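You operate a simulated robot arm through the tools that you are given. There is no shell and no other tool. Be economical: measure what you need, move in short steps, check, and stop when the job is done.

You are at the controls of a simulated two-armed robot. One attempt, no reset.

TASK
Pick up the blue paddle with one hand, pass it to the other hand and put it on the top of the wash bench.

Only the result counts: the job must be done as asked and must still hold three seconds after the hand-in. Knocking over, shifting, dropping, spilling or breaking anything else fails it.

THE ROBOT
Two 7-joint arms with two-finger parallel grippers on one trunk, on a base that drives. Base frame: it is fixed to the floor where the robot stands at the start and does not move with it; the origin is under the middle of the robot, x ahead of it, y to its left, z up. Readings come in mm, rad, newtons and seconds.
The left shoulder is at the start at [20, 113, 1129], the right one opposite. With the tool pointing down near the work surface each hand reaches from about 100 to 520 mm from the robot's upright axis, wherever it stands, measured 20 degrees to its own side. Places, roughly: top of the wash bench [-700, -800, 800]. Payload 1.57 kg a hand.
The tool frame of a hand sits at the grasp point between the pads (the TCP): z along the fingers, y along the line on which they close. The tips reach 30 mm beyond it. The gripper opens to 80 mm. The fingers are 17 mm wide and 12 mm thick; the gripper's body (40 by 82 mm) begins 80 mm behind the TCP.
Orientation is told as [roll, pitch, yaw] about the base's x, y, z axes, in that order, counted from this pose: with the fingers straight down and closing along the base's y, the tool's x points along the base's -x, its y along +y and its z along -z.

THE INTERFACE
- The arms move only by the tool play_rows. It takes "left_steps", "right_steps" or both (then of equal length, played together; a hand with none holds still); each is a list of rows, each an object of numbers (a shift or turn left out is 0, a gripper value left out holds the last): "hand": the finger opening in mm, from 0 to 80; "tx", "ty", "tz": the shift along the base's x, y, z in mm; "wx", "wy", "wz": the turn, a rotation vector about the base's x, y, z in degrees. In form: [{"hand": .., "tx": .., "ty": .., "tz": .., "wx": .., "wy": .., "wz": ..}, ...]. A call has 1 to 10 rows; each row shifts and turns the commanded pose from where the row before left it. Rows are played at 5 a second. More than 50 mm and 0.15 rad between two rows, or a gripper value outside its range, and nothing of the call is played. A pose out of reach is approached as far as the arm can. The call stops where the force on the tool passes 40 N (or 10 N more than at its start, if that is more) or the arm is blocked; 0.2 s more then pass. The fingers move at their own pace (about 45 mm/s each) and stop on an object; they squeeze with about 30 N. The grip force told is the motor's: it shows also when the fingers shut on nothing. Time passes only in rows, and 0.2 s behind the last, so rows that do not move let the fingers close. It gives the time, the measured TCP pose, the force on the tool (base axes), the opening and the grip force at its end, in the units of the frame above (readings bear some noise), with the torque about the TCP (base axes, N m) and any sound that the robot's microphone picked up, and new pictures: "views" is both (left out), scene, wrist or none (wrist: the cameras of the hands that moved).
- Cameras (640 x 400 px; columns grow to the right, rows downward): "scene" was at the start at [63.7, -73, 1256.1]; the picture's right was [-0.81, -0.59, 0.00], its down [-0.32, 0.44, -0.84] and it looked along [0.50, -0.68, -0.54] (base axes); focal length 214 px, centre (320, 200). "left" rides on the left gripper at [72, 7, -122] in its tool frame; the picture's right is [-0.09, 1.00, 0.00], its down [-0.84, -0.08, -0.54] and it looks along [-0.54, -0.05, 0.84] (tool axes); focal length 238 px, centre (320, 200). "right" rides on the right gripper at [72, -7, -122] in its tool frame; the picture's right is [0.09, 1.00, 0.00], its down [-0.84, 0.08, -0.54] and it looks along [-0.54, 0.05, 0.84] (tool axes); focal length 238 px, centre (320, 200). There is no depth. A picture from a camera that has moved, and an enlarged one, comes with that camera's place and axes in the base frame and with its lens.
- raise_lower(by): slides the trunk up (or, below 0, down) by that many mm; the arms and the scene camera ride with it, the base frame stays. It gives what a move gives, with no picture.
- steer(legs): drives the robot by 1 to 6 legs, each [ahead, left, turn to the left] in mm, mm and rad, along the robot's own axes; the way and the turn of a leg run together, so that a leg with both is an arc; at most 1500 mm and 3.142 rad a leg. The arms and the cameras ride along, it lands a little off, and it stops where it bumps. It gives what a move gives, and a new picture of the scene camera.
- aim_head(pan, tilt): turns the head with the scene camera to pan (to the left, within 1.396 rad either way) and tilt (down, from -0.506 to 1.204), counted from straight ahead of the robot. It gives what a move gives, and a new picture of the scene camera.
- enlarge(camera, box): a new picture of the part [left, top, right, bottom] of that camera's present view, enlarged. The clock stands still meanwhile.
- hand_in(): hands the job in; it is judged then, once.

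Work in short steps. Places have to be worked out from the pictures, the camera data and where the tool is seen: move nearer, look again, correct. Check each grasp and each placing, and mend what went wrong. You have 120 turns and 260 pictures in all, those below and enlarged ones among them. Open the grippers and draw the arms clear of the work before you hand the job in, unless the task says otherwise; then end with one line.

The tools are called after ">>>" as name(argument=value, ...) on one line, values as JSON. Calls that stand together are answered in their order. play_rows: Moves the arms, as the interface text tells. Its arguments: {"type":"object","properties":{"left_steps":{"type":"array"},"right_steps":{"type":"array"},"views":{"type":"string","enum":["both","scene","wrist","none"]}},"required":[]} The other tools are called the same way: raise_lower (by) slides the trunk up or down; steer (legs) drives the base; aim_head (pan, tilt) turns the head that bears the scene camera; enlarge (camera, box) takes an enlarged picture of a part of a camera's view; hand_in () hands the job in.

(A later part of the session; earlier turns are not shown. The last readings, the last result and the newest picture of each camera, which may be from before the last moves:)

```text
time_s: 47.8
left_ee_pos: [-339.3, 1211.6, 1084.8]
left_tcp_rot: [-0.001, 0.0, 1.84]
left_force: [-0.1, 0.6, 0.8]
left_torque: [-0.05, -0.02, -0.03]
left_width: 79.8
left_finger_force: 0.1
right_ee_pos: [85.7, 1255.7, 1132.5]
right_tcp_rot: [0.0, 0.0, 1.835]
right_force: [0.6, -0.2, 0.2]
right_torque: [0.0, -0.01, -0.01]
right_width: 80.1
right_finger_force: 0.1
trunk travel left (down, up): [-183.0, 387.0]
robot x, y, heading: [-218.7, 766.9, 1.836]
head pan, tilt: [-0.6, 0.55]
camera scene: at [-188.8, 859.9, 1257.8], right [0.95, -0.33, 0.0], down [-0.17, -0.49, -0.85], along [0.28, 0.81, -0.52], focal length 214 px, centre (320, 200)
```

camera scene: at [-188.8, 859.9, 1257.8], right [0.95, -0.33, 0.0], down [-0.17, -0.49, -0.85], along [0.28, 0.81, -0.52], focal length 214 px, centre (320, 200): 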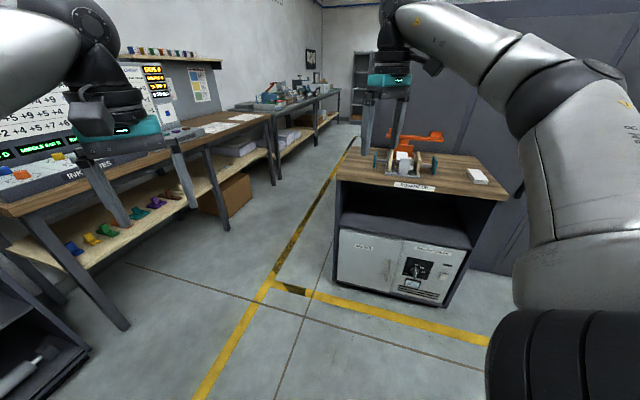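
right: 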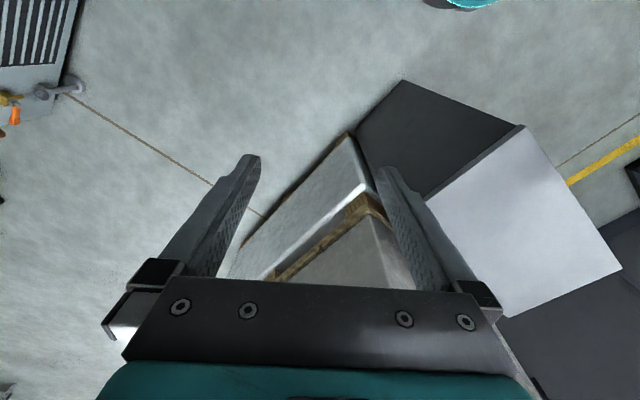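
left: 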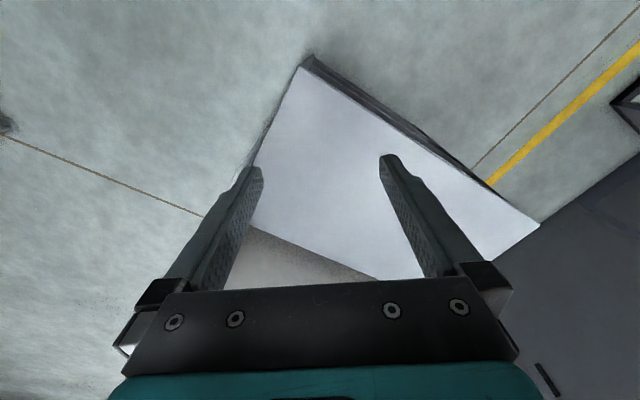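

I enlarge the shelf pieces, the finishing bench, and the square-up table.

>>> enlarge(camera="scene", box=[20, 170, 220, 295])

>>> enlarge(camera="scene", box=[220, 60, 380, 160])

>>> enlarge(camera="scene", box=[330, 110, 530, 310])

```text
3.20 times, centred on (120, 232) of scene
camera zoom: at [-188.8, 859.9, 1257.8], right [0.95, -0.33, 0.0], down [-0.17, -0.49, -0.85], along [0.28, 0.81, -0.52], focal length 686 px, centre (960, 96)
```

zoom: 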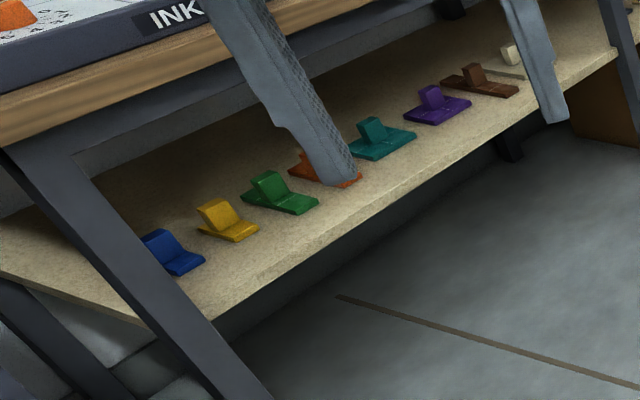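

```text
4.00 times, centred on (300, 110) of scene
camera zoom: at [-188.8, 859.9, 1257.8], right [0.95, -0.33, 0.0], down [-0.17, -0.49, -0.85], along [0.28, 0.81, -0.52], focal length 858 px, centre (400, 560)
```

zoom: 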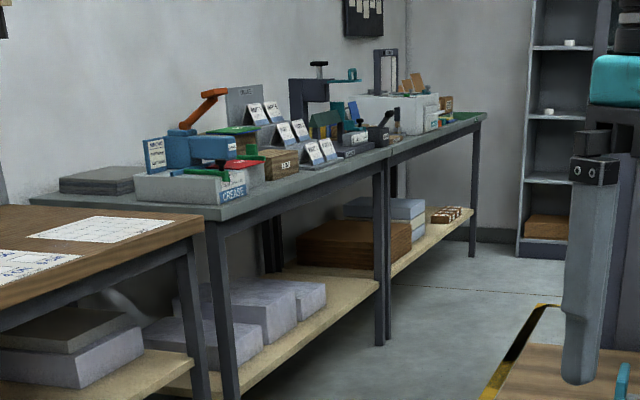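

```text
2.00 times, centred on (430, 210) of scene
camera zoom: at [-188.8, 859.9, 1257.8], right [0.95, -0.33, 0.0], down [-0.17, -0.49, -0.85], along [0.28, 0.81, -0.52], focal length 429 px, centre (100, 180)
```

zoom: 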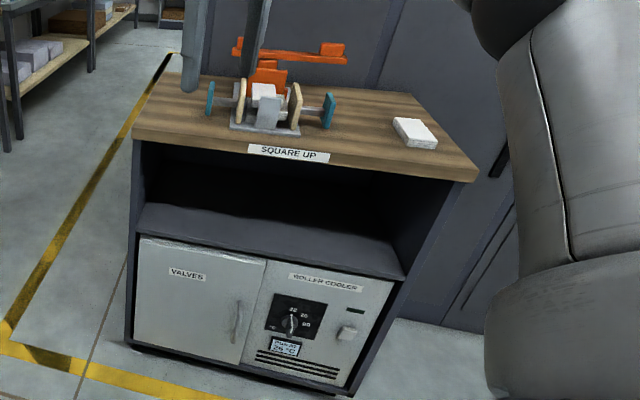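

The L-shaped pieces look like keys, not certainly paddles. I check the roller bench's rack from here.

>>> aim_head(pan=1.2, tilt=0.4)

>>> enlarge(camera="scene", box=[200, 100, 440, 250])

>>> steer(legs=[[0, 0, 0.9]])

>>> aim_head(pan=-0.1, tilt=0.4)

>>> enlarge(camera="scene", box=[200, 100, 480, 280])

```text
time_s: 49.6
left_ee_pos: [-338.0, 1212.7, 1085.9]
left_tcp_rot: [0.0, 0.0, 1.838]
left_force: [0.0, -0.4, 0.0]
left_torque: [0.0, -0.04, -0.01]
left_width: 80.1
left_finger_force: 0.1
right_ee_pos: [86.0, 1256.3, 1131.5]
right_tcp_rot: [-0.002, -0.003, 1.836]
right_force: [0.7, -0.2, -0.5]
right_torque: [-0.02, -0.03, -0.01]
right_width: 79.9
right_finger_force: 0.0
trunk travel left (down, up): [-183.0, 387.0]
robot x, y, heading: [-219.5, 765.7, 1.835]
head pan, tilt: [1.201, 0.4]
camera scene: at [-310.3, 784.5, 1271.5], right [0.1, 0.99, 0.0], down [0.39, -0.04, -0.92], along [-0.92, 0.1, -0.39], focal length 214 px, centre (320, 200)
```

scene: 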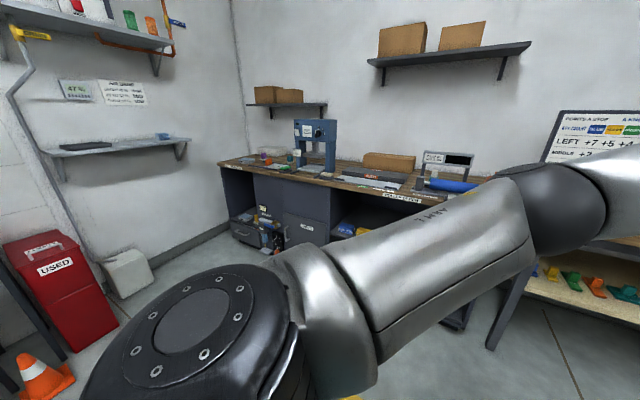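

```text
2.67 times, centred on (320, 175) of scene
camera zoom: at [-310.3, 784.5, 1271.5], right [0.1, 0.99, 0.0], down [0.39, -0.04, -0.92], along [-0.92, 0.1, -0.39], focal length 572 px, centre (320, 267)
```

zoom: 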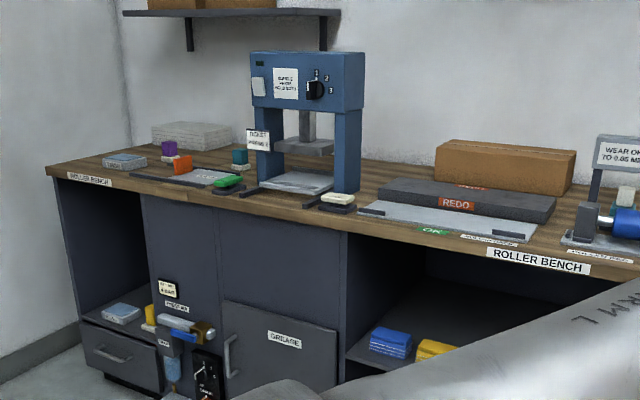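

```text
time_s: 52.4
left_ee_pos: [-645.0, 940.5, 1086.2]
left_tcp_rot: [0.0, -0.001, 2.755]
left_force: [-0.3, 0.1, -0.3]
left_torque: [-0.04, -0.02, 0.02]
left_width: 80.1
left_finger_force: 0.0
right_ee_pos: [-420.4, 1304.6, 1132.2]
right_tcp_rot: [-0.002, -0.002, 2.751]
right_force: [0.0, 0.5, 0.1]
right_torque: [-0.01, 0.02, -0.03]
right_width: 80.2
right_finger_force: 0.0
trunk travel left (down, up): [-183.0, 387.0]
robot x, y, heading: [-211.4, 762.2, 2.754]
head pan, tilt: [1.201, 0.4]
camera scene: at [-288.5, 701.7, 1271.5], right [-0.73, 0.69, 0.0], down [0.27, 0.28, -0.92], along [-0.63, -0.67, -0.39], focal length 214 px, centre (320, 200)
```

scene: 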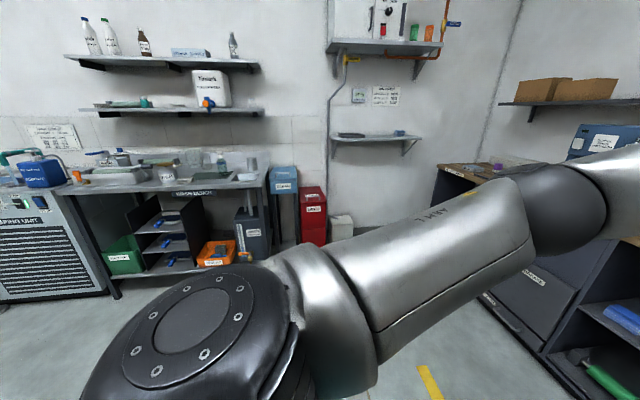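

```text
time_s: 53.9
left_ee_pos: [-644.8, 941.8, 1085.8]
left_tcp_rot: [0.0, -0.001, 2.754]
left_force: [-0.1, -0.6, -0.4]
left_torque: [0.01, -0.01, 0.02]
left_width: 79.7
left_finger_force: 0.1
right_ee_pos: [-420.9, 1305.0, 1131.1]
right_tcp_rot: [-0.001, -0.002, 2.75]
right_force: [0.4, -1.2, 0.2]
right_torque: [-0.02, -0.03, 0.02]
right_width: 79.8
right_finger_force: 0.0
trunk travel left (down, up): [-183.0, 387.0]
robot x, y, heading: [-216.4, 767.9, 2.757]
head pan, tilt: [-0.099, 0.4]
camera scene: at [-306.7, 812.4, 1271.5], right [0.47, 0.88, 0.0], down [0.34, -0.18, -0.92], along [-0.81, 0.43, -0.39], focal length 214 px, centre (320, 200)
```

scene: 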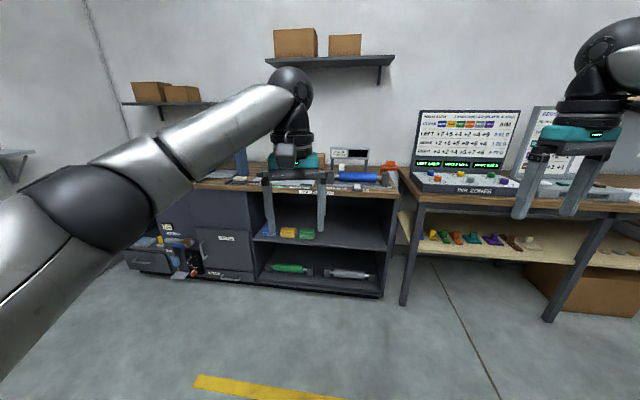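

```text
2.22 times, centred on (340, 190) of scene
camera zoom: at [-306.7, 812.4, 1271.5], right [0.47, 0.88, 0.0], down [0.34, -0.18, -0.92], along [-0.81, 0.43, -0.39], focal length 477 px, centre (276, 222)
```

zoom: 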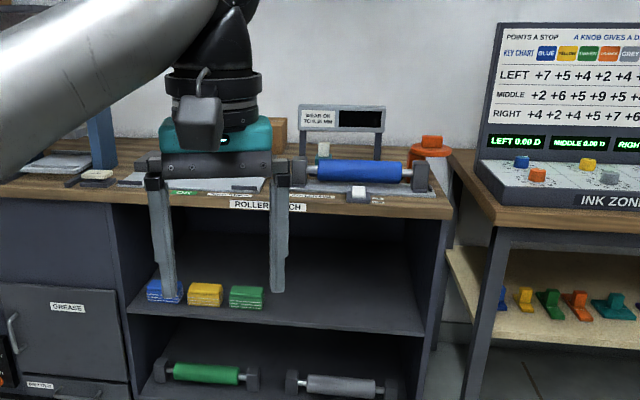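

Still no clear paddle. The proof-kit shelf by the start had a board with a blue item and a blue thing in an orange cup; I go look at its open face.

>>> steer(legs=[[0, 0, 3.03], [0, -250, 0]])

>>> raise_lower(by=-180)

>>> aim_head(pan=0.0, tilt=0.6)

```text
time_s: 62.8
left_ee_pos: [66.3, 323.7, 1085.9]
left_tcp_rot: [0.001, -0.002, -0.507]
left_force: [-0.5, 0.0, -0.6]
left_torque: [0.04, 0.0, 0.0]
left_width: 80.0
left_finger_force: 0.0
right_ee_pos: [-200.0, -11.1, 1131.5]
right_tcp_rot: [-0.001, -0.002, -0.511]
right_force: [0.5, -0.8, -0.2]
right_torque: [0.02, -0.02, -0.02]
right_width: 80.0
right_finger_force: 0.1
trunk travel left (down, up): [-183.0, 387.0]
robot x, y, heading: [-336.6, 544.4, -0.508]
head pan, tilt: [-0.099, 0.4]
camera scene: at [-251.7, 489.1, 1271.5], right [-0.57, -0.82, 0.0], down [-0.32, 0.22, -0.92], along [0.76, -0.53, -0.39], focal length 214 px, centre (320, 200)
```

scene: 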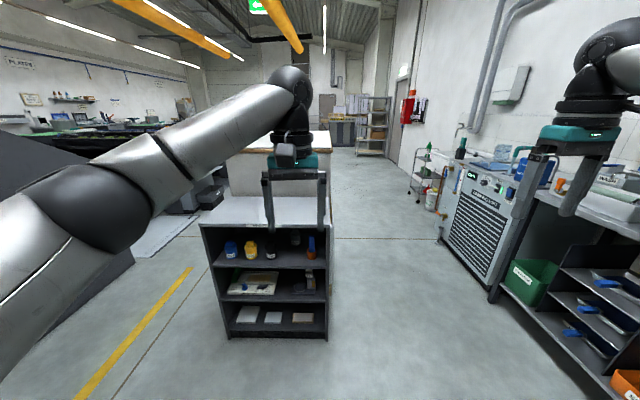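

```text
time_s: 64.8
left_ee_pos: [67.6, 323.1, 905.0]
left_tcp_rot: [0.0, -0.001, -0.506]
left_force: [-0.1, 0.4, -0.5]
left_torque: [-0.02, 0.03, 0.0]
left_width: 80.0
left_finger_force: 0.0
right_ee_pos: [-198.9, -9.6, 952.8]
right_tcp_rot: [-0.002, -0.001, -0.51]
right_force: [0.6, -0.1, -0.1]
right_torque: [-0.01, -0.01, 0.0]
right_width: 80.0
right_finger_force: 0.1
trunk travel left (down, up): [-3.0, 567.0]
robot x, y, heading: [-338.9, 546.6, -0.508]
head pan, tilt: [-0.099, 0.4]
```

```text
time_s: 65.5
left_ee_pos: [66.9, 324.8, 905.5]
left_tcp_rot: [0.001, -0.001, -0.506]
left_force: [-0.3, 0.2, -1.0]
left_torque: [0.0, 0.0, 0.01]
left_width: 80.1
left_finger_force: 0.1
right_ee_pos: [-198.8, -10.3, 950.8]
right_tcp_rot: [-0.002, 0.0, -0.51]
right_force: [0.5, -0.2, -0.4]
right_torque: [-0.04, -0.03, 0.0]
right_width: 80.1
right_finger_force: 0.1
trunk travel left (down, up): [-3.0, 567.0]
robot x, y, heading: [-338.6, 552.4, -0.512]
head pan, tilt: [0.0, 0.6]
camera scene: at [-250.3, 499.4, 1073.4], right [-0.49, -0.87, 0.0], down [-0.49, 0.27, -0.83], along [0.72, -0.4, -0.56], focal length 214 px, centre (320, 200)
```

scene: 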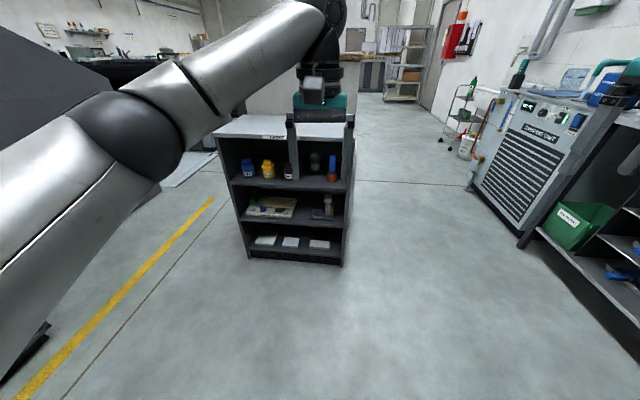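

>>> enlarge(camera="scene", box=[210, 110, 370, 270])

>>> enlarge(camera="scene", box=[480, 40, 640, 180])

>>> enlarge(camera="scene", box=[20, 0, 260, 120])

```text
2.50 times, centred on (290, 190) of scene
camera zoom: at [-250.3, 499.4, 1073.4], right [-0.49, -0.87, 0.0], down [-0.49, 0.27, -0.83], along [0.72, -0.4, -0.56], focal length 536 px, centre (395, 225)
```

zoom: 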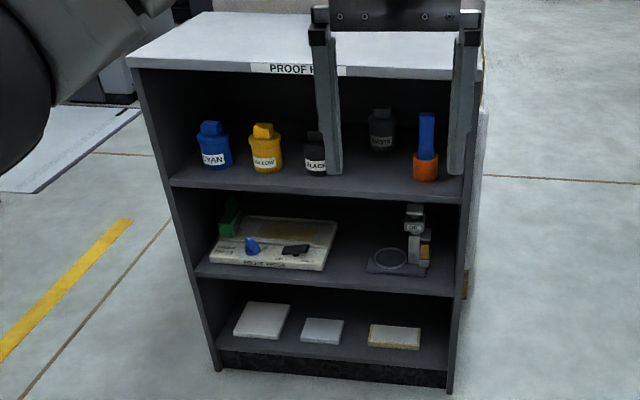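

```text
2.86 times, centred on (560, 110) of scene
camera zoom: at [-250.3, 499.4, 1073.4], right [-0.49, -0.87, 0.0], down [-0.49, 0.27, -0.83], along [0.72, -0.4, -0.56], focal length 613 px, centre (-366, 457)
```

zoom: 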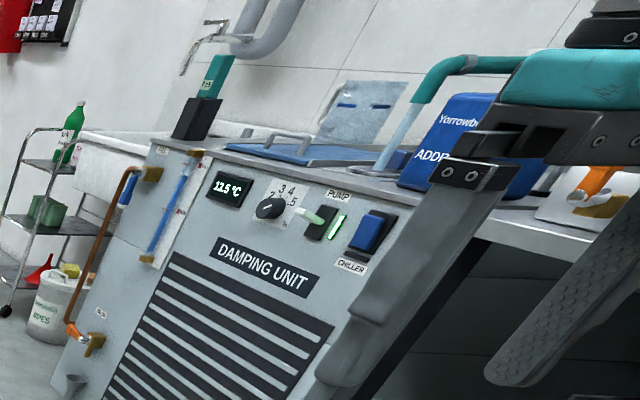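

```text
2.67 times, centred on (140, 60) of scene
camera zoom: at [-250.3, 499.4, 1073.4], right [-0.49, -0.87, 0.0], down [-0.49, 0.27, -0.83], along [0.72, -0.4, -0.56], focal length 572 px, centre (800, 573)
```

zoom: 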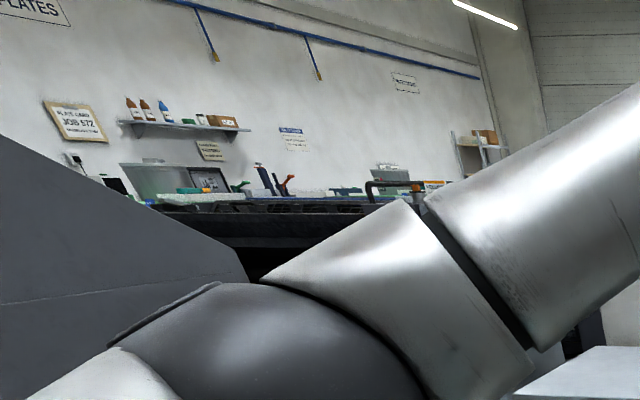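

No paddle on the proof kit. I raise the trunk fully to look over the press and further parts of the shop.

>>> raise_lower(by=560)

>>> aim_head(pan=0.5, tilt=0.25)

>>> aim_head(pan=-0.1, tilt=0.25)

>>> enlarge(camera="scene", box=[200, 80, 400, 205])

```text
refused: 560 is not a number from -400 to 400
```

```text
time_s: 66.4
left_ee_pos: [67.1, 323.0, 906.6]
left_tcp_rot: [-0.001, 0.0, -0.506]
left_force: [0.8, -0.7, -0.4]
left_torque: [-0.02, 0.01, 0.03]
left_width: 80.0
left_finger_force: 0.2
right_ee_pos: [-199.3, -10.2, 951.5]
right_tcp_rot: [-0.001, -0.003, -0.511]
right_force: [-0.3, 0.5, -0.3]
right_torque: [-0.01, 0.01, 0.01]
right_width: 80.1
right_finger_force: 0.0
trunk travel left (down, up): [-3.0, 567.0]
robot x, y, heading: [-335.9, 545.7, -0.508]
head pan, tilt: [0.499, 0.25]
camera scene: at [-234.1, 541.6, 1105.5], right [-0.01, -1.0, 0.0], down [-0.25, 0.0, -0.97], along [0.97, -0.01, -0.25], focal length 214 px, centre (320, 200)
```

scene: 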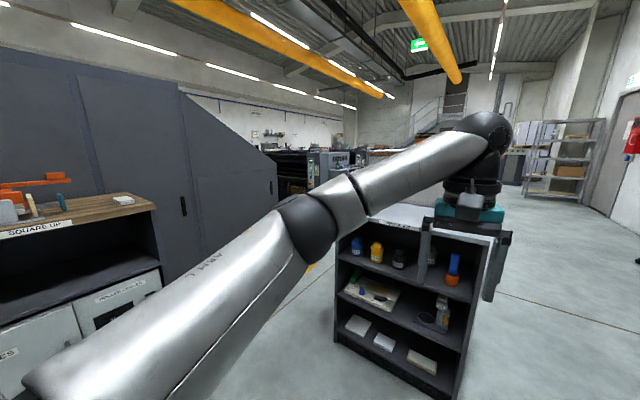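

```text
time_s: 67.4
left_ee_pos: [66.7, 323.9, 906.0]
left_tcp_rot: [-0.001, 0.0, -0.505]
left_force: [0.1, 0.0, -0.3]
left_torque: [0.02, 0.01, -0.01]
left_width: 79.9
left_finger_force: 0.0
right_ee_pos: [-199.0, -11.1, 952.1]
right_tcp_rot: [-0.001, -0.003, -0.509]
right_force: [-1.0, 1.1, -0.2]
right_torque: [-0.01, -0.01, 0.02]
right_width: 79.7
right_finger_force: 0.1
trunk travel left (down, up): [-3.0, 567.0]
robot x, y, heading: [-339.4, 546.2, -0.507]
head pan, tilt: [-0.099, 0.25]
camera scene: at [-250.8, 489.2, 1105.5], right [-0.57, -0.82, 0.0], down [-0.2, 0.14, -0.97], along [0.8, -0.55, -0.25], focal length 214 px, centre (320, 200)
```

scene: 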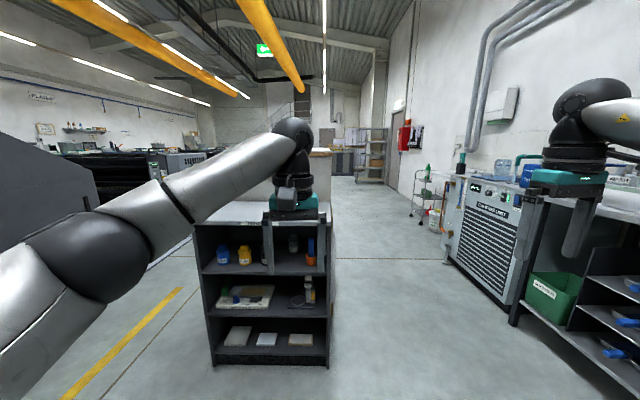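

```text
3.20 times, centred on (300, 142) of scene
camera zoom: at [-250.8, 489.2, 1105.5], right [-0.57, -0.82, 0.0], down [-0.2, 0.14, -0.97], along [0.8, -0.55, -0.25], focal length 686 px, centre (384, 384)
```

zoom: 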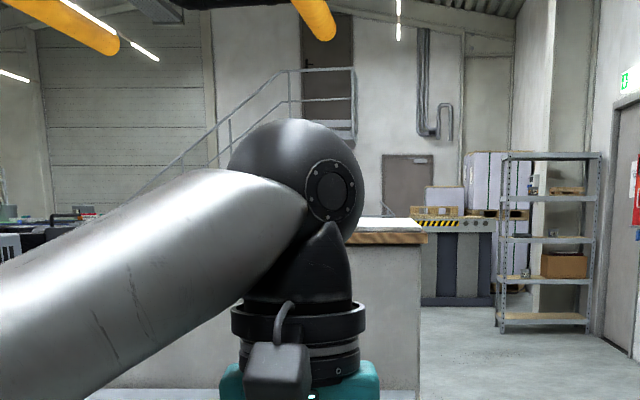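

I raise by 380 and look over the press.

>>> raise_lower(by=390)

>>> aim_head(pan=0.5, tilt=0.35)

>>> enlarge(camera="scene", box=[160, 60, 400, 210])

>>> aim_head(pan=0.1, tilt=0.35)

>>> enlarge(camera="scene", box=[100, 60, 380, 235])

```text
time_s: 71.2
left_ee_pos: [67.6, 323.7, 1294.9]
left_tcp_rot: [-0.001, 0.001, -0.507]
left_force: [-0.6, -0.4, -0.5]
left_torque: [-0.02, -0.03, 0.01]
left_width: 79.8
left_finger_force: 0.1
right_ee_pos: [-198.6, -10.0, 1342.0]
right_tcp_rot: [-0.003, -0.001, -0.509]
right_force: [0.8, -0.1, 0.0]
right_torque: [0.0, -0.02, -0.02]
right_width: 80.0
right_finger_force: 0.0
trunk travel left (down, up): [-393.0, 177.0]
robot x, y, heading: [-335.2, 549.9, -0.503]
head pan, tilt: [-0.099, 0.25]
```

```text
time_s: 72.2
left_ee_pos: [66.4, 324.4, 1295.7]
left_tcp_rot: [0.0, 0.0, -0.505]
left_force: [-0.1, 0.3, 0.9]
left_torque: [0.01, 0.02, 0.01]
left_width: 80.1
left_finger_force: 0.1
right_ee_pos: [-199.1, -10.3, 1342.3]
right_tcp_rot: [-0.003, -0.003, -0.508]
right_force: [-0.5, -0.1, 0.2]
right_torque: [0.0, -0.03, 0.05]
right_width: 80.0
right_finger_force: 0.1
trunk travel left (down, up): [-393.0, 177.0]
robot x, y, heading: [-340.0, 545.0, -0.508]
head pan, tilt: [0.499, 0.351]
camera scene: at [-234.4, 541.6, 1486.1], right [-0.01, -1.0, 0.0], down [-0.34, 0.0, -0.94], along [0.94, -0.01, -0.34], focal length 214 px, centre (320, 200)
```

scene: 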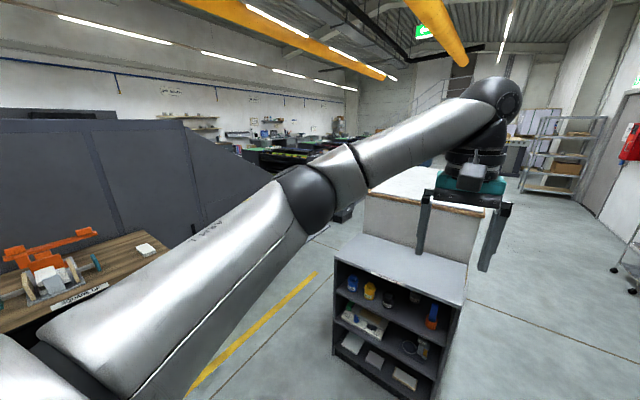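

```text
2.67 times, centred on (280, 135) of scene
camera zoom: at [-234.4, 541.6, 1486.1], right [-0.01, -1.0, 0.0], down [-0.34, 0.0, -0.94], along [0.94, -0.01, -0.34], focal length 572 px, centre (427, 373)
```

zoom: 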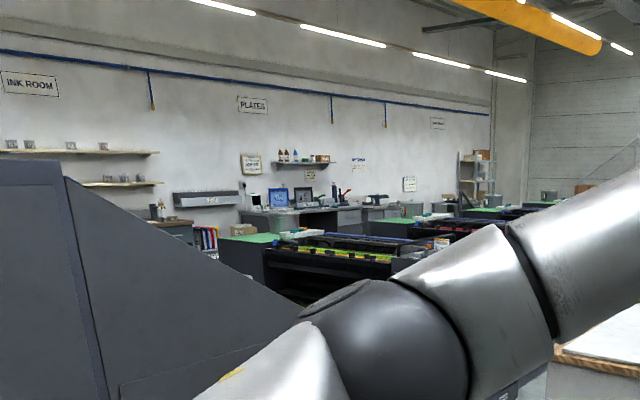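

```text
time_s: 73.0
left_ee_pos: [66.7, 322.6, 1294.6]
left_tcp_rot: [-0.001, 0.0, -0.506]
left_force: [0.1, 0.8, 0.2]
left_torque: [0.03, 0.0, 0.02]
left_width: 79.8
left_finger_force: 0.2
right_ee_pos: [-198.9, -10.5, 1341.0]
right_tcp_rot: [-0.002, -0.003, -0.511]
right_force: [0.0, 0.2, 0.5]
right_torque: [0.0, 0.02, -0.01]
right_width: 79.9
right_finger_force: 0.0
trunk travel left (down, up): [-393.0, 177.0]
robot x, y, heading: [-336.5, 547.6, -0.51]
head pan, tilt: [0.099, 0.351]
camera scene: at [-242.0, 505.6, 1486.1], right [-0.4, -0.92, 0.0], down [-0.32, 0.14, -0.94], along [0.86, -0.37, -0.34], focal length 214 px, centre (320, 200)
```

scene: 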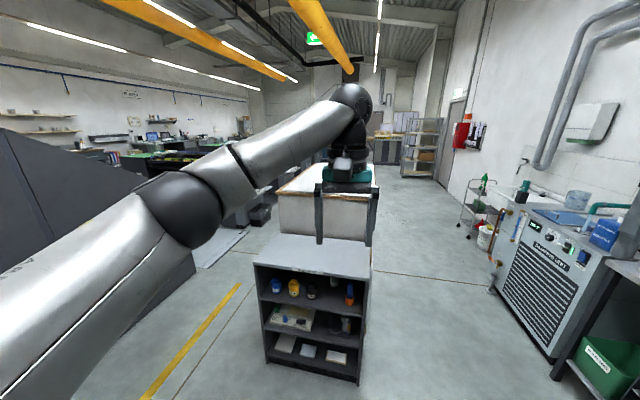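

```text
2.29 times, centred on (240, 148) of scene
camera zoom: at [-242.0, 505.6, 1486.1], right [-0.4, -0.92, 0.0], down [-0.32, 0.14, -0.94], along [0.86, -0.37, -0.34], focal length 490 px, centre (503, 320)
```

zoom: 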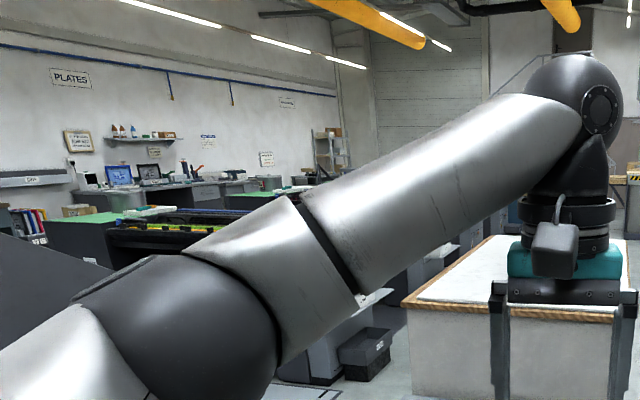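

A sign "INK ROOM" is visible past the press — a mixing paddle could be there. The room is rotated about 0.94 rad to my frame; I drive up to the aisle left of the square-up table.

>>> steer(legs=[[0, 0, 1.45], [950, 680, 0]])

>>> aim_head(pan=-0.25, tilt=0.35)

```text
time_s: 82.5
left_ee_pos: [-69.1, 2085.5, 1295.7]
left_tcp_rot: [0.0, 0.0, 0.947]
left_force: [0.6, -0.2, 0.1]
left_torque: [-0.02, 0.0, 0.01]
left_width: 79.9
left_finger_force: 0.0
right_ee_pos: [230.4, 1782.7, 1341.6]
right_tcp_rot: [-0.002, 0.0, 0.943]
right_force: [-0.1, 0.2, 0.3]
right_torque: [-0.02, 0.0, 0.02]
right_width: 80.2
right_finger_force: 0.0
trunk travel left (down, up): [-393.0, 177.0]
robot x, y, heading: [-340.4, 1713.4, 0.948]
head pan, tilt: [0.099, 0.351]
camera scene: at [-285.6, 1798.5, 1486.1], right [0.87, -0.5, 0.0], down [-0.17, -0.3, -0.94], along [0.47, 0.81, -0.34], focal length 214 px, centre (320, 200)
```

scene: 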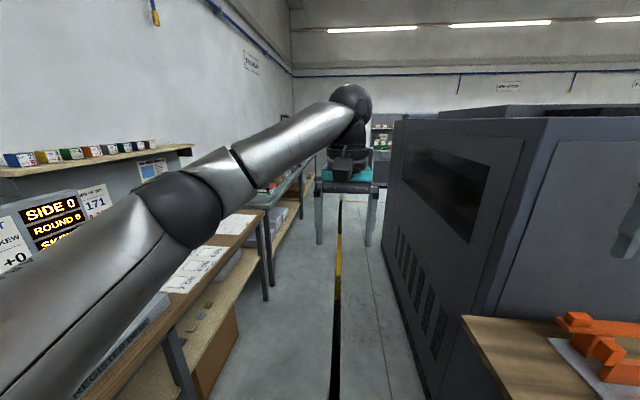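

```text
time_s: 83.3
left_ee_pos: [-69.0, 2085.7, 1295.1]
left_tcp_rot: [0.0, 0.002, 0.948]
left_force: [0.2, 0.3, 0.3]
left_torque: [0.0, -0.02, -0.01]
left_width: 80.2
left_finger_force: 0.0
right_ee_pos: [231.7, 1781.8, 1342.3]
right_tcp_rot: [-0.001, -0.002, 0.945]
right_force: [0.2, 0.5, 0.3]
right_torque: [0.0, -0.01, 0.02]
right_width: 80.0
right_finger_force: 0.1
trunk travel left (down, up): [-393.0, 177.0]
robot x, y, heading: [-340.7, 1709.3, 0.946]
head pan, tilt: [-0.25, 0.351]
camera scene: at [-260.9, 1777.5, 1486.1], right [0.64, -0.77, 0.0], down [-0.26, -0.22, -0.94], along [0.72, 0.6, -0.34], focal length 214 px, centre (320, 200)
```

scene: 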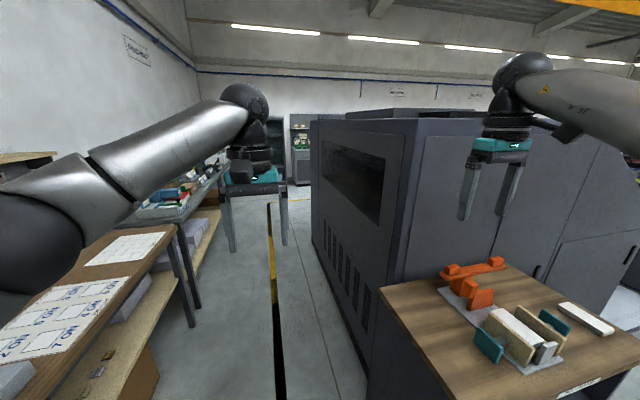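

The aisle is about 1.2 m wide. Before going in I zoom into the finishing bench and the far shelf.

>>> aim_head(pan=0.05, tilt=0.45)

>>> enlarge(camera="scene", box=[220, 90, 380, 200])

>>> aim_head(pan=-0.4, tilt=0.3)

>>> enlarge(camera="scene", box=[180, 80, 340, 200])

```text
time_s: 84.1
left_ee_pos: [-70.1, 2085.7, 1296.1]
left_tcp_rot: [-0.002, 0.001, 0.948]
left_force: [0.6, 0.0, -0.7]
left_torque: [-0.03, 0.01, 0.02]
left_width: 79.9
left_finger_force: 0.0
right_ee_pos: [232.9, 1782.9, 1342.2]
right_tcp_rot: [-0.003, -0.001, 0.943]
right_force: [0.1, -1.3, -0.4]
right_torque: [0.01, 0.02, -0.03]
right_width: 80.1
right_finger_force: 0.0
trunk travel left (down, up): [-393.0, 177.0]
robot x, y, heading: [-341.5, 1710.3, 0.942]
head pan, tilt: [0.051, 0.45]
camera scene: at [-282.3, 1794.8, 1476.9], right [0.84, -0.54, 0.0], down [-0.24, -0.37, -0.9], along [0.49, 0.76, -0.43], focal length 214 px, centre (320, 200)
```

scene: 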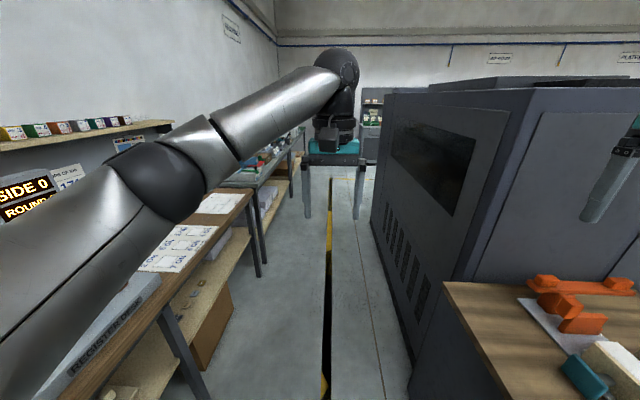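

```text
3.64 times, centred on (300, 145) of scene
camera zoom: at [-282.3, 1794.8, 1476.9], right [0.84, -0.54, 0.0], down [-0.24, -0.37, -0.9], along [0.49, 0.76, -0.43], focal length 780 px, centre (393, 400)
```

zoom: 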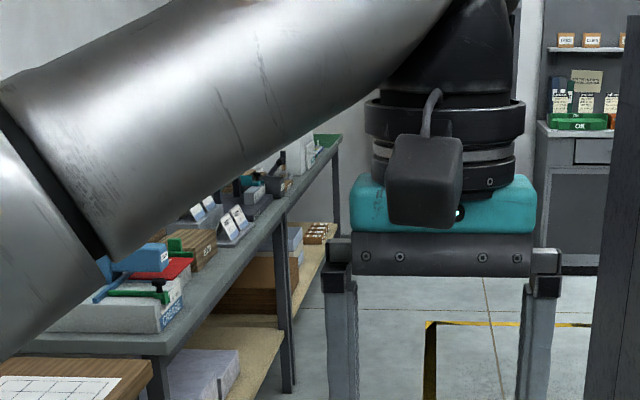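

```text
time_s: 85.0
left_ee_pos: [-68.5, 2086.3, 1296.2]
left_tcp_rot: [-0.002, 0.002, 0.947]
left_force: [1.1, -0.3, 0.2]
left_torque: [0.01, 0.01, -0.01]
left_width: 79.8
left_finger_force: 0.0
right_ee_pos: [231.1, 1782.6, 1342.4]
right_tcp_rot: [-0.002, -0.003, 0.945]
right_force: [-1.1, -0.8, 0.5]
right_torque: [0.01, 0.04, 0.0]
right_width: 79.9
right_finger_force: 0.1
trunk travel left (down, up): [-393.0, 177.0]
robot x, y, heading: [-342.4, 1711.2, 0.945]
head pan, tilt: [-0.4, 0.3]
camera scene: at [-252.5, 1766.3, 1490.8], right [0.52, -0.85, 0.0], down [-0.25, -0.15, -0.96], along [0.82, 0.5, -0.3], focal length 214 px, centre (320, 200)
```

scene: 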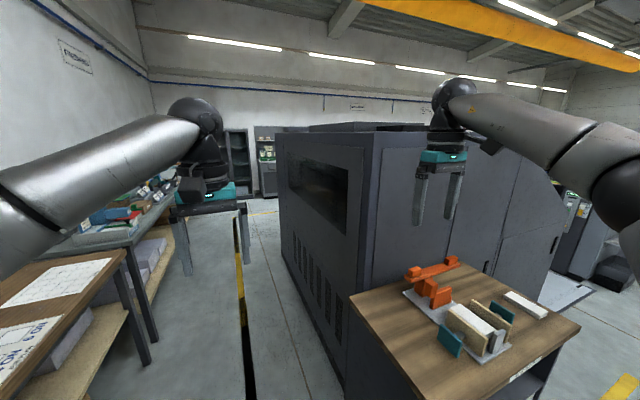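

```text
3.33 times, centred on (260, 140) of scene
camera zoom: at [-252.5, 1766.3, 1490.8], right [0.52, -0.85, 0.0], down [-0.25, -0.15, -0.96], along [0.82, 0.5, -0.3], focal length 715 px, centre (520, 400)
```

zoom: 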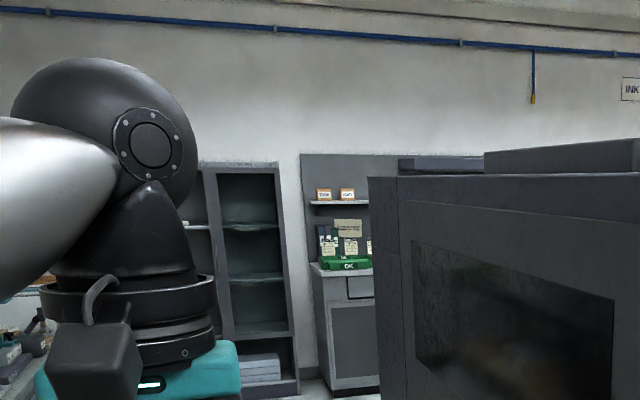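

I tuck the right hand inward 150 mm before entering the aisle.

>>> play_rows(right_steps=[{"tx": -32, "ty": 24}, {"tx": -32, "ty": 24}, {"tx": -32, "ty": 24}, {"tx": -32, "ty": 24}], views="none")

>>> steer(legs=[[700, 60, 0]])

```text
time_s: 86.0
left_ee_pos: [-69.7, 2085.9, 1295.9]
left_tcp_rot: [0.001, -0.001, 0.949]
left_force: [0.5, 0.1, -0.4]
left_torque: [0.0, 0.01, 0.01]
left_width: 79.7
left_finger_force: 0.0
right_ee_pos: [100.5, 1880.2, 1339.7]
right_tcp_rot: [-0.003, -0.002, 0.942]
right_force: [-0.6, -1.3, 0.1]
right_torque: [0.0, -0.03, 0.03]
right_width: 79.8
right_finger_force: 0.0
trunk travel left (down, up): [-393.0, 177.0]
robot x, y, heading: [-338.7, 1712.6, 0.946]
head pan, tilt: [-0.4, 0.3]
```

```text
time_s: 89.9
left_ee_pos: [288.4, 2698.2, 1295.6]
left_tcp_rot: [0.001, 0.0, 0.953]
left_force: [0.4, 0.0, -0.9]
left_torque: [-0.04, -0.01, -0.02]
left_width: 79.9
left_finger_force: 0.0
right_ee_pos: [465.3, 2493.3, 1341.5]
right_tcp_rot: [-0.001, -0.002, 0.953]
right_force: [-0.2, -1.3, 0.4]
right_torque: [0.02, 0.0, -0.02]
right_width: 80.2
right_finger_force: 0.0
trunk travel left (down, up): [-393.0, 177.0]
robot x, y, heading: [22.3, 2324.7, 0.953]
head pan, tilt: [-0.4, 0.3]
camera scene: at [109.7, 2377.6, 1490.8], right [0.53, -0.85, 0.0], down [-0.25, -0.16, -0.96], along [0.81, 0.5, -0.3], focal length 214 px, centre (320, 200)
```

scene: 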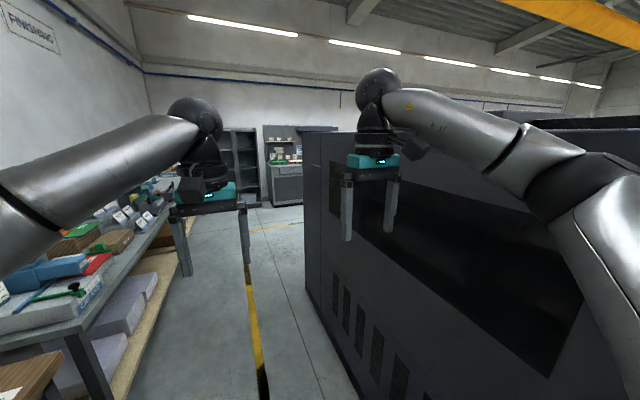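

Passing well. I look at the finishing bench while here, then go on.

>>> aim_head(pan=0.4, tilt=0.7)

>>> steer(legs=[[800, 0, 0]])

>>> aim_head(pan=-0.5, tilt=0.3)

```text
time_s: 91.0
left_ee_pos: [290.8, 2698.8, 1295.9]
left_tcp_rot: [0.0, 0.0, 0.955]
left_force: [0.4, 1.3, 0.3]
left_torque: [0.02, 0.01, -0.01]
left_width: 79.8
left_finger_force: 0.0
right_ee_pos: [463.8, 2493.3, 1341.5]
right_tcp_rot: [-0.002, -0.001, 0.953]
right_force: [0.6, 0.1, -0.9]
right_torque: [-0.02, 0.0, 0.01]
right_width: 80.2
right_finger_force: 0.1
trunk travel left (down, up): [-393.0, 177.0]
robot x, y, heading: [23.0, 2317.7, 0.958]
head pan, tilt: [0.4, 0.7]
camera scene: at [48.5, 2410.9, 1454.7], right [0.98, -0.22, 0.0], down [-0.14, -0.63, -0.77], along [0.16, 0.75, -0.64], focal length 214 px, centre (320, 200)
```

scene: 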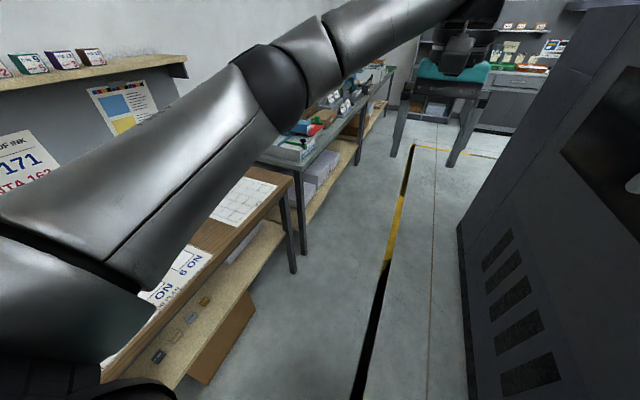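

```text
time_s: 95.3
left_ee_pos: [753.2, 3346.8, 1296.3]
left_tcp_rot: [0.001, 0.0, 0.951]
left_force: [0.0, 0.4, 0.8]
left_torque: [0.0, -0.01, -0.01]
left_width: 80.0
left_finger_force: 0.1
right_ee_pos: [926.0, 3139.1, 1340.9]
right_tcp_rot: [0.0, -0.001, 0.949]
right_force: [-0.2, 0.4, 0.3]
right_torque: [0.0, 0.02, 0.02]
right_width: 80.1
right_finger_force: 0.0
trunk travel left (down, up): [-393.0, 177.0]
robot x, y, heading: [485.6, 2966.3, 0.951]
head pan, tilt: [0.4, 0.7]
camera scene: at [510.0, 3059.3, 1454.6], right [0.98, -0.22, 0.0], down [-0.14, -0.63, -0.76], along [0.17, 0.75, -0.64], focal length 214 px, centre (320, 200)
```

scene: 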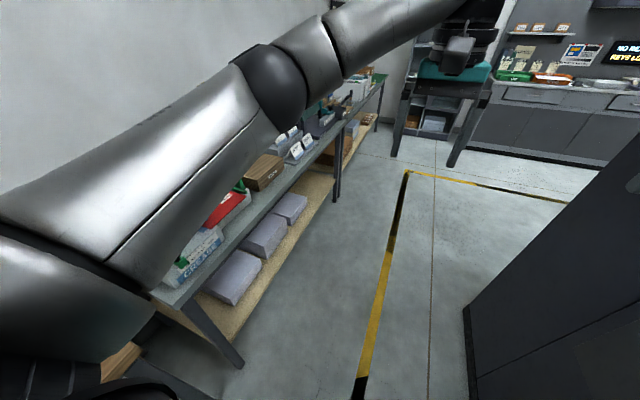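

```text
time_s: 96.5
left_ee_pos: [752.8, 3344.0, 1295.5]
left_tcp_rot: [0.002, -0.001, 0.952]
left_force: [-1.3, -1.0, -0.6]
left_torque: [0.02, -0.01, -0.01]
left_width: 80.2
left_finger_force: 0.1
right_ee_pos: [926.4, 3140.7, 1339.9]
right_tcp_rot: [-0.002, -0.002, 0.949]
right_force: [0.0, -0.1, 0.2]
right_torque: [0.0, 0.01, 0.02]
right_width: 80.2
right_finger_force: 0.1
trunk travel left (down, up): [-393.0, 177.0]
robot x, y, heading: [481.8, 2969.0, 0.944]
head pan, tilt: [-0.499, 0.3]
camera scene: at [575.2, 3016.9, 1490.8], right [0.44, -0.9, 0.0], down [-0.27, -0.13, -0.96], along [0.86, 0.42, -0.3], focal length 214 px, centre (320, 200)
```

scene: 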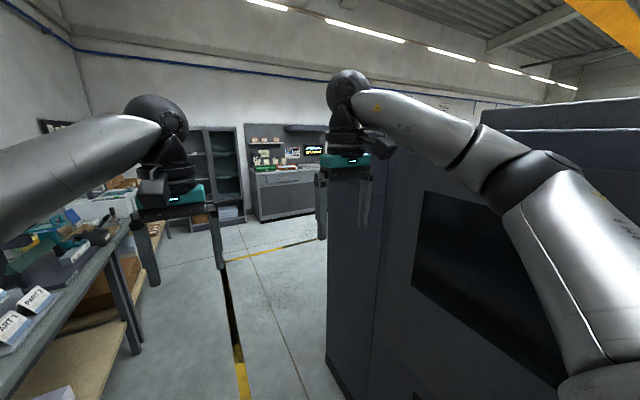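

The ink-room bench with signs is ahead. I drive another 800 mm, and look at it.

>>> steer(legs=[[850, 0, 0]])

>>> aim_head(pan=-0.5, tilt=0.4)

>>> enlarge(camera="scene", box=[160, 80, 400, 230])

>>> aim_head(pan=-1.2, tilt=0.3)

```text
time_s: 101.0
left_ee_pos: [1260.9, 4027.5, 1295.7]
left_tcp_rot: [-0.001, 0.0, 0.932]
left_force: [-0.5, -0.1, -0.2]
left_torque: [0.0, 0.02, 0.0]
left_width: 80.1
left_finger_force: 0.0
right_ee_pos: [1428.7, 3818.0, 1340.1]
right_tcp_rot: [-0.001, -0.002, 0.929]
right_force: [0.5, 0.8, 0.1]
right_torque: [0.02, 0.04, 0.01]
right_width: 80.4
right_finger_force: 0.1
trunk travel left (down, up): [-393.0, 177.0]
robot x, y, heading: [984.3, 3653.9, 0.932]
head pan, tilt: [-0.499, 0.3]
camera scene: at [1076.6, 3702.1, 1490.8], right [0.42, -0.91, 0.0], down [-0.27, -0.12, -0.96], along [0.87, 0.4, -0.3], focal length 214 px, centre (320, 200)
```

scene: 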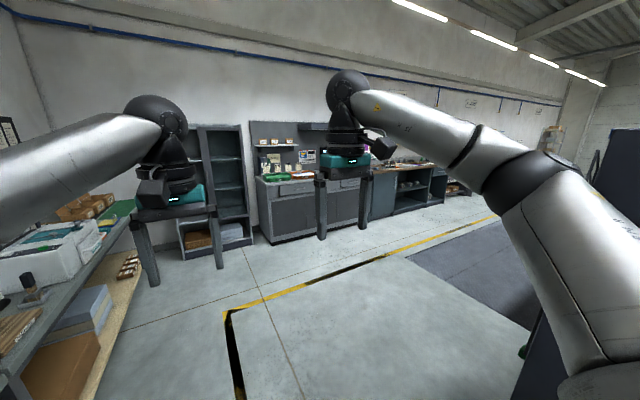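

```text
time_s: 101.7
left_ee_pos: [1259.7, 4027.2, 1295.2]
left_tcp_rot: [0.001, 0.003, 0.932]
left_force: [-1.1, -0.7, 0.1]
left_torque: [0.03, 0.02, -0.03]
left_width: 80.0
left_finger_force: 0.0
right_ee_pos: [1429.5, 3818.4, 1340.4]
right_tcp_rot: [-0.002, -0.001, 0.929]
right_force: [-0.3, -0.8, 0.1]
right_torque: [0.04, 0.01, -0.02]
right_width: 80.0
right_finger_force: 0.0
trunk travel left (down, up): [-393.0, 177.0]
robot x, y, heading: [986.0, 3654.1, 0.935]
head pan, tilt: [-0.499, 0.4]
camera scene: at [1075.6, 3701.4, 1481.6], right [0.42, -0.91, 0.0], down [-0.35, -0.16, -0.92], along [0.84, 0.39, -0.39], focal length 214 px, centre (320, 200)
```

scene: 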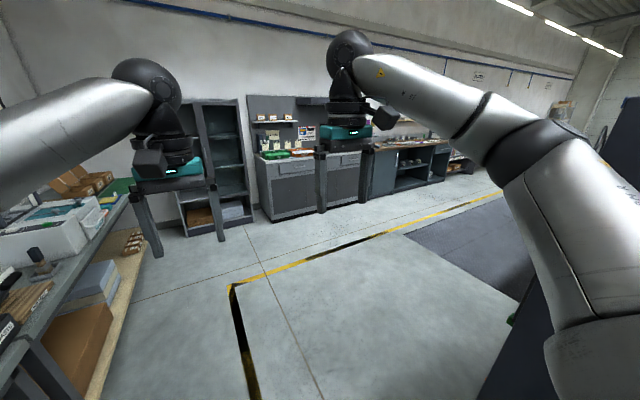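

```text
2.67 times, centred on (280, 155) of scene
camera zoom: at [1075.6, 3701.4, 1481.6], right [0.42, -0.91, 0.0], down [-0.35, -0.16, -0.92], along [0.84, 0.39, -0.39], focal length 572 px, centre (427, 320)
```

zoom: 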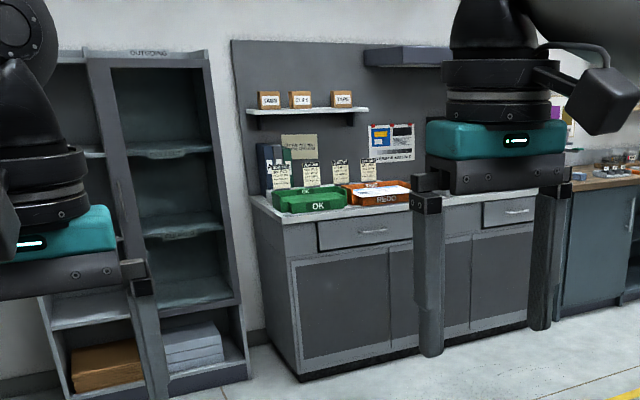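

```text
time_s: 102.8
left_ee_pos: [1260.0, 4026.5, 1295.0]
left_tcp_rot: [-0.002, 0.0, 0.931]
left_force: [-0.5, -0.8, -0.2]
left_torque: [0.03, -0.03, -0.01]
left_width: 80.3
left_finger_force: 0.1
right_ee_pos: [1429.3, 3818.6, 1341.1]
right_tcp_rot: [0.0, -0.002, 0.93]
right_force: [-0.3, -0.1, -0.6]
right_torque: [0.0, 0.01, 0.01]
right_width: 80.2
right_finger_force: 0.0
trunk travel left (down, up): [-393.0, 177.0]
robot x, y, heading: [984.9, 3654.7, 0.934]
head pan, tilt: [-1.201, 0.3]
camera scene: at [1081.7, 3637.9, 1490.8], right [-0.26, -0.96, 0.0], down [-0.29, 0.08, -0.96], along [0.92, -0.25, -0.3], focal length 214 px, centre (320, 200)
```

scene: 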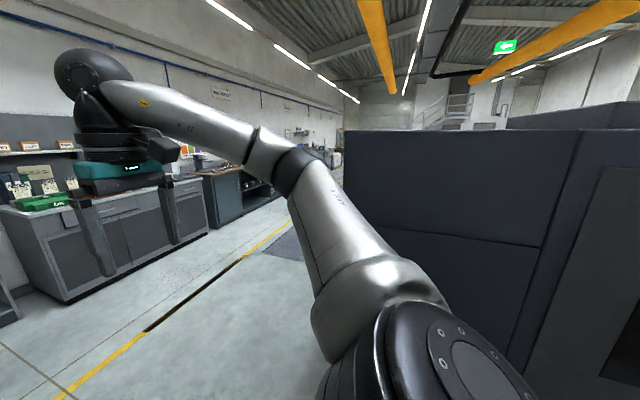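

The ink bench is further right along the far wall. I go ahead 550, turn right, and advance along it.

>>> steer(legs=[[600, 0, 0], [0, 0, -1.55], [900, 0, 0]])

>>> aim_head(pan=0.5, tilt=0.45)

>>> aim_head(pan=-0.2, tilt=0.35)

```text
time_s: 112.9
left_ee_pos: [2231.6, 3503.0, 1293.7]
left_tcp_rot: [-0.008, 0.002, -0.628]
left_force: [0.6, -0.2, -0.1]
left_torque: [-0.03, 0.05, -0.01]
left_width: 80.0
left_finger_force: 0.0
right_ee_pos: [2028.5, 3336.0, 1339.5]
right_tcp_rot: [-0.021, 0.008, -0.614]
right_force: [0.1, 0.2, 1.3]
right_torque: [0.04, -0.01, -0.07]
right_width: 80.0
right_finger_force: 0.0
trunk travel left (down, up): [-393.0, 177.0]
robot x, y, heading: [1848.7, 3770.4, -0.629]
head pan, tilt: [-1.201, 0.3]
stopped in leg 3: the robot was blocked; the commanded pose is now the measured one
camera scene: at [1843.5, 3679.0, 1491.3], right [-0.97, 0.26, 0.01], down [0.07, 0.28, -0.96], along [-0.25, -0.93, -0.29], focal length 214 px, centre (320, 200)
```

scene: 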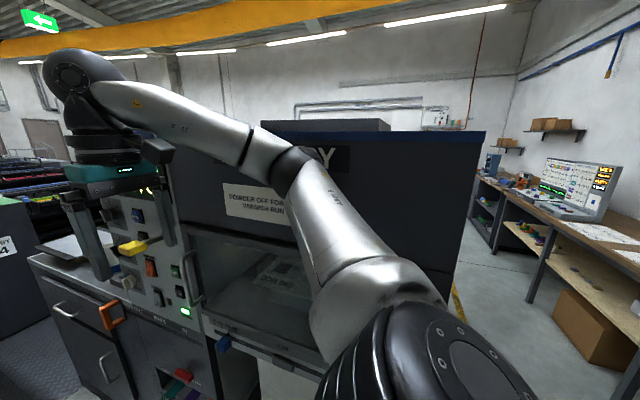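

```text
time_s: 114.6
left_ee_pos: [2230.9, 3502.2, 1292.9]
left_tcp_rot: [-0.009, 0.002, -0.629]
left_force: [0.8, -0.1, -0.1]
left_torque: [0.03, 0.04, 0.0]
left_width: 79.7
left_finger_force: 0.1
right_ee_pos: [2027.8, 3335.5, 1340.0]
right_tcp_rot: [-0.019, 0.007, -0.618]
right_force: [-0.3, 0.3, 1.0]
right_torque: [0.01, -0.02, 0.01]
right_width: 80.0
right_finger_force: 0.1
trunk travel left (down, up): [-393.0, 177.0]
robot x, y, heading: [1849.1, 3768.2, -0.627]
head pan, tilt: [0.499, 0.45]
camera scene: at [1959.9, 3756.8, 1475.9], right [-0.13, -0.99, 0.01], down [-0.44, 0.05, -0.9], along [0.89, -0.12, -0.44], focal length 214 px, centre (320, 200)
```

scene: 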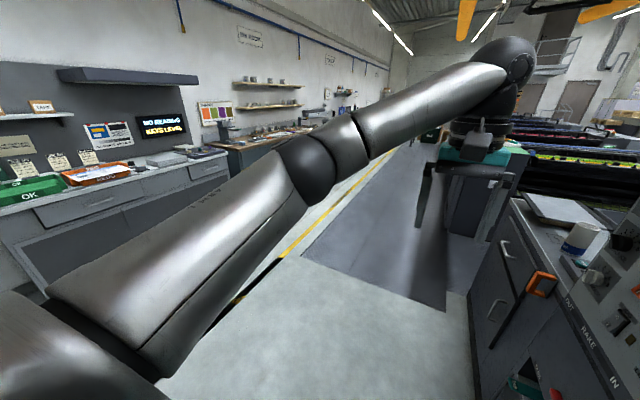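

```text
time_s: 115.7
left_ee_pos: [2232.7, 3501.7, 1293.8]
left_tcp_rot: [-0.009, 0.005, -0.631]
left_force: [0.3, -0.5, -0.5]
left_torque: [0.01, -0.01, -0.01]
left_width: 80.0
left_finger_force: 0.1
right_ee_pos: [2029.0, 3336.0, 1341.2]
right_tcp_rot: [-0.02, 0.007, -0.618]
right_force: [-0.8, -0.1, -0.1]
right_torque: [-0.01, -0.01, 0.03]
right_width: 79.9
right_finger_force: 0.0
trunk travel left (down, up): [-393.0, 177.0]
robot x, y, heading: [1847.9, 3768.3, -0.63]
head pan, tilt: [-0.201, 0.351]
camera scene: at [1931.6, 3700.3, 1485.7], right [-0.74, -0.67, 0.01], down [-0.24, 0.25, -0.94], along [0.63, -0.7, -0.35], focal length 214 px, centre (320, 200)
```

scene: 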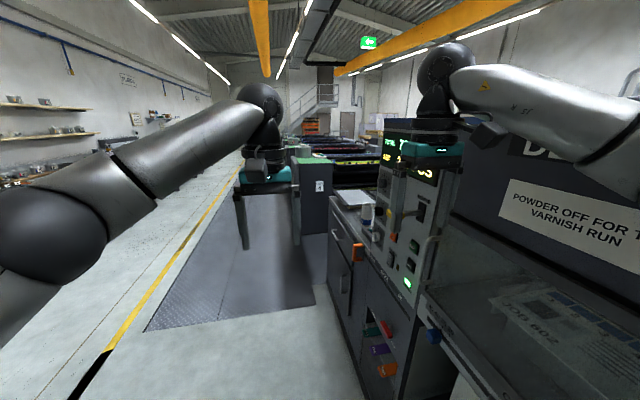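

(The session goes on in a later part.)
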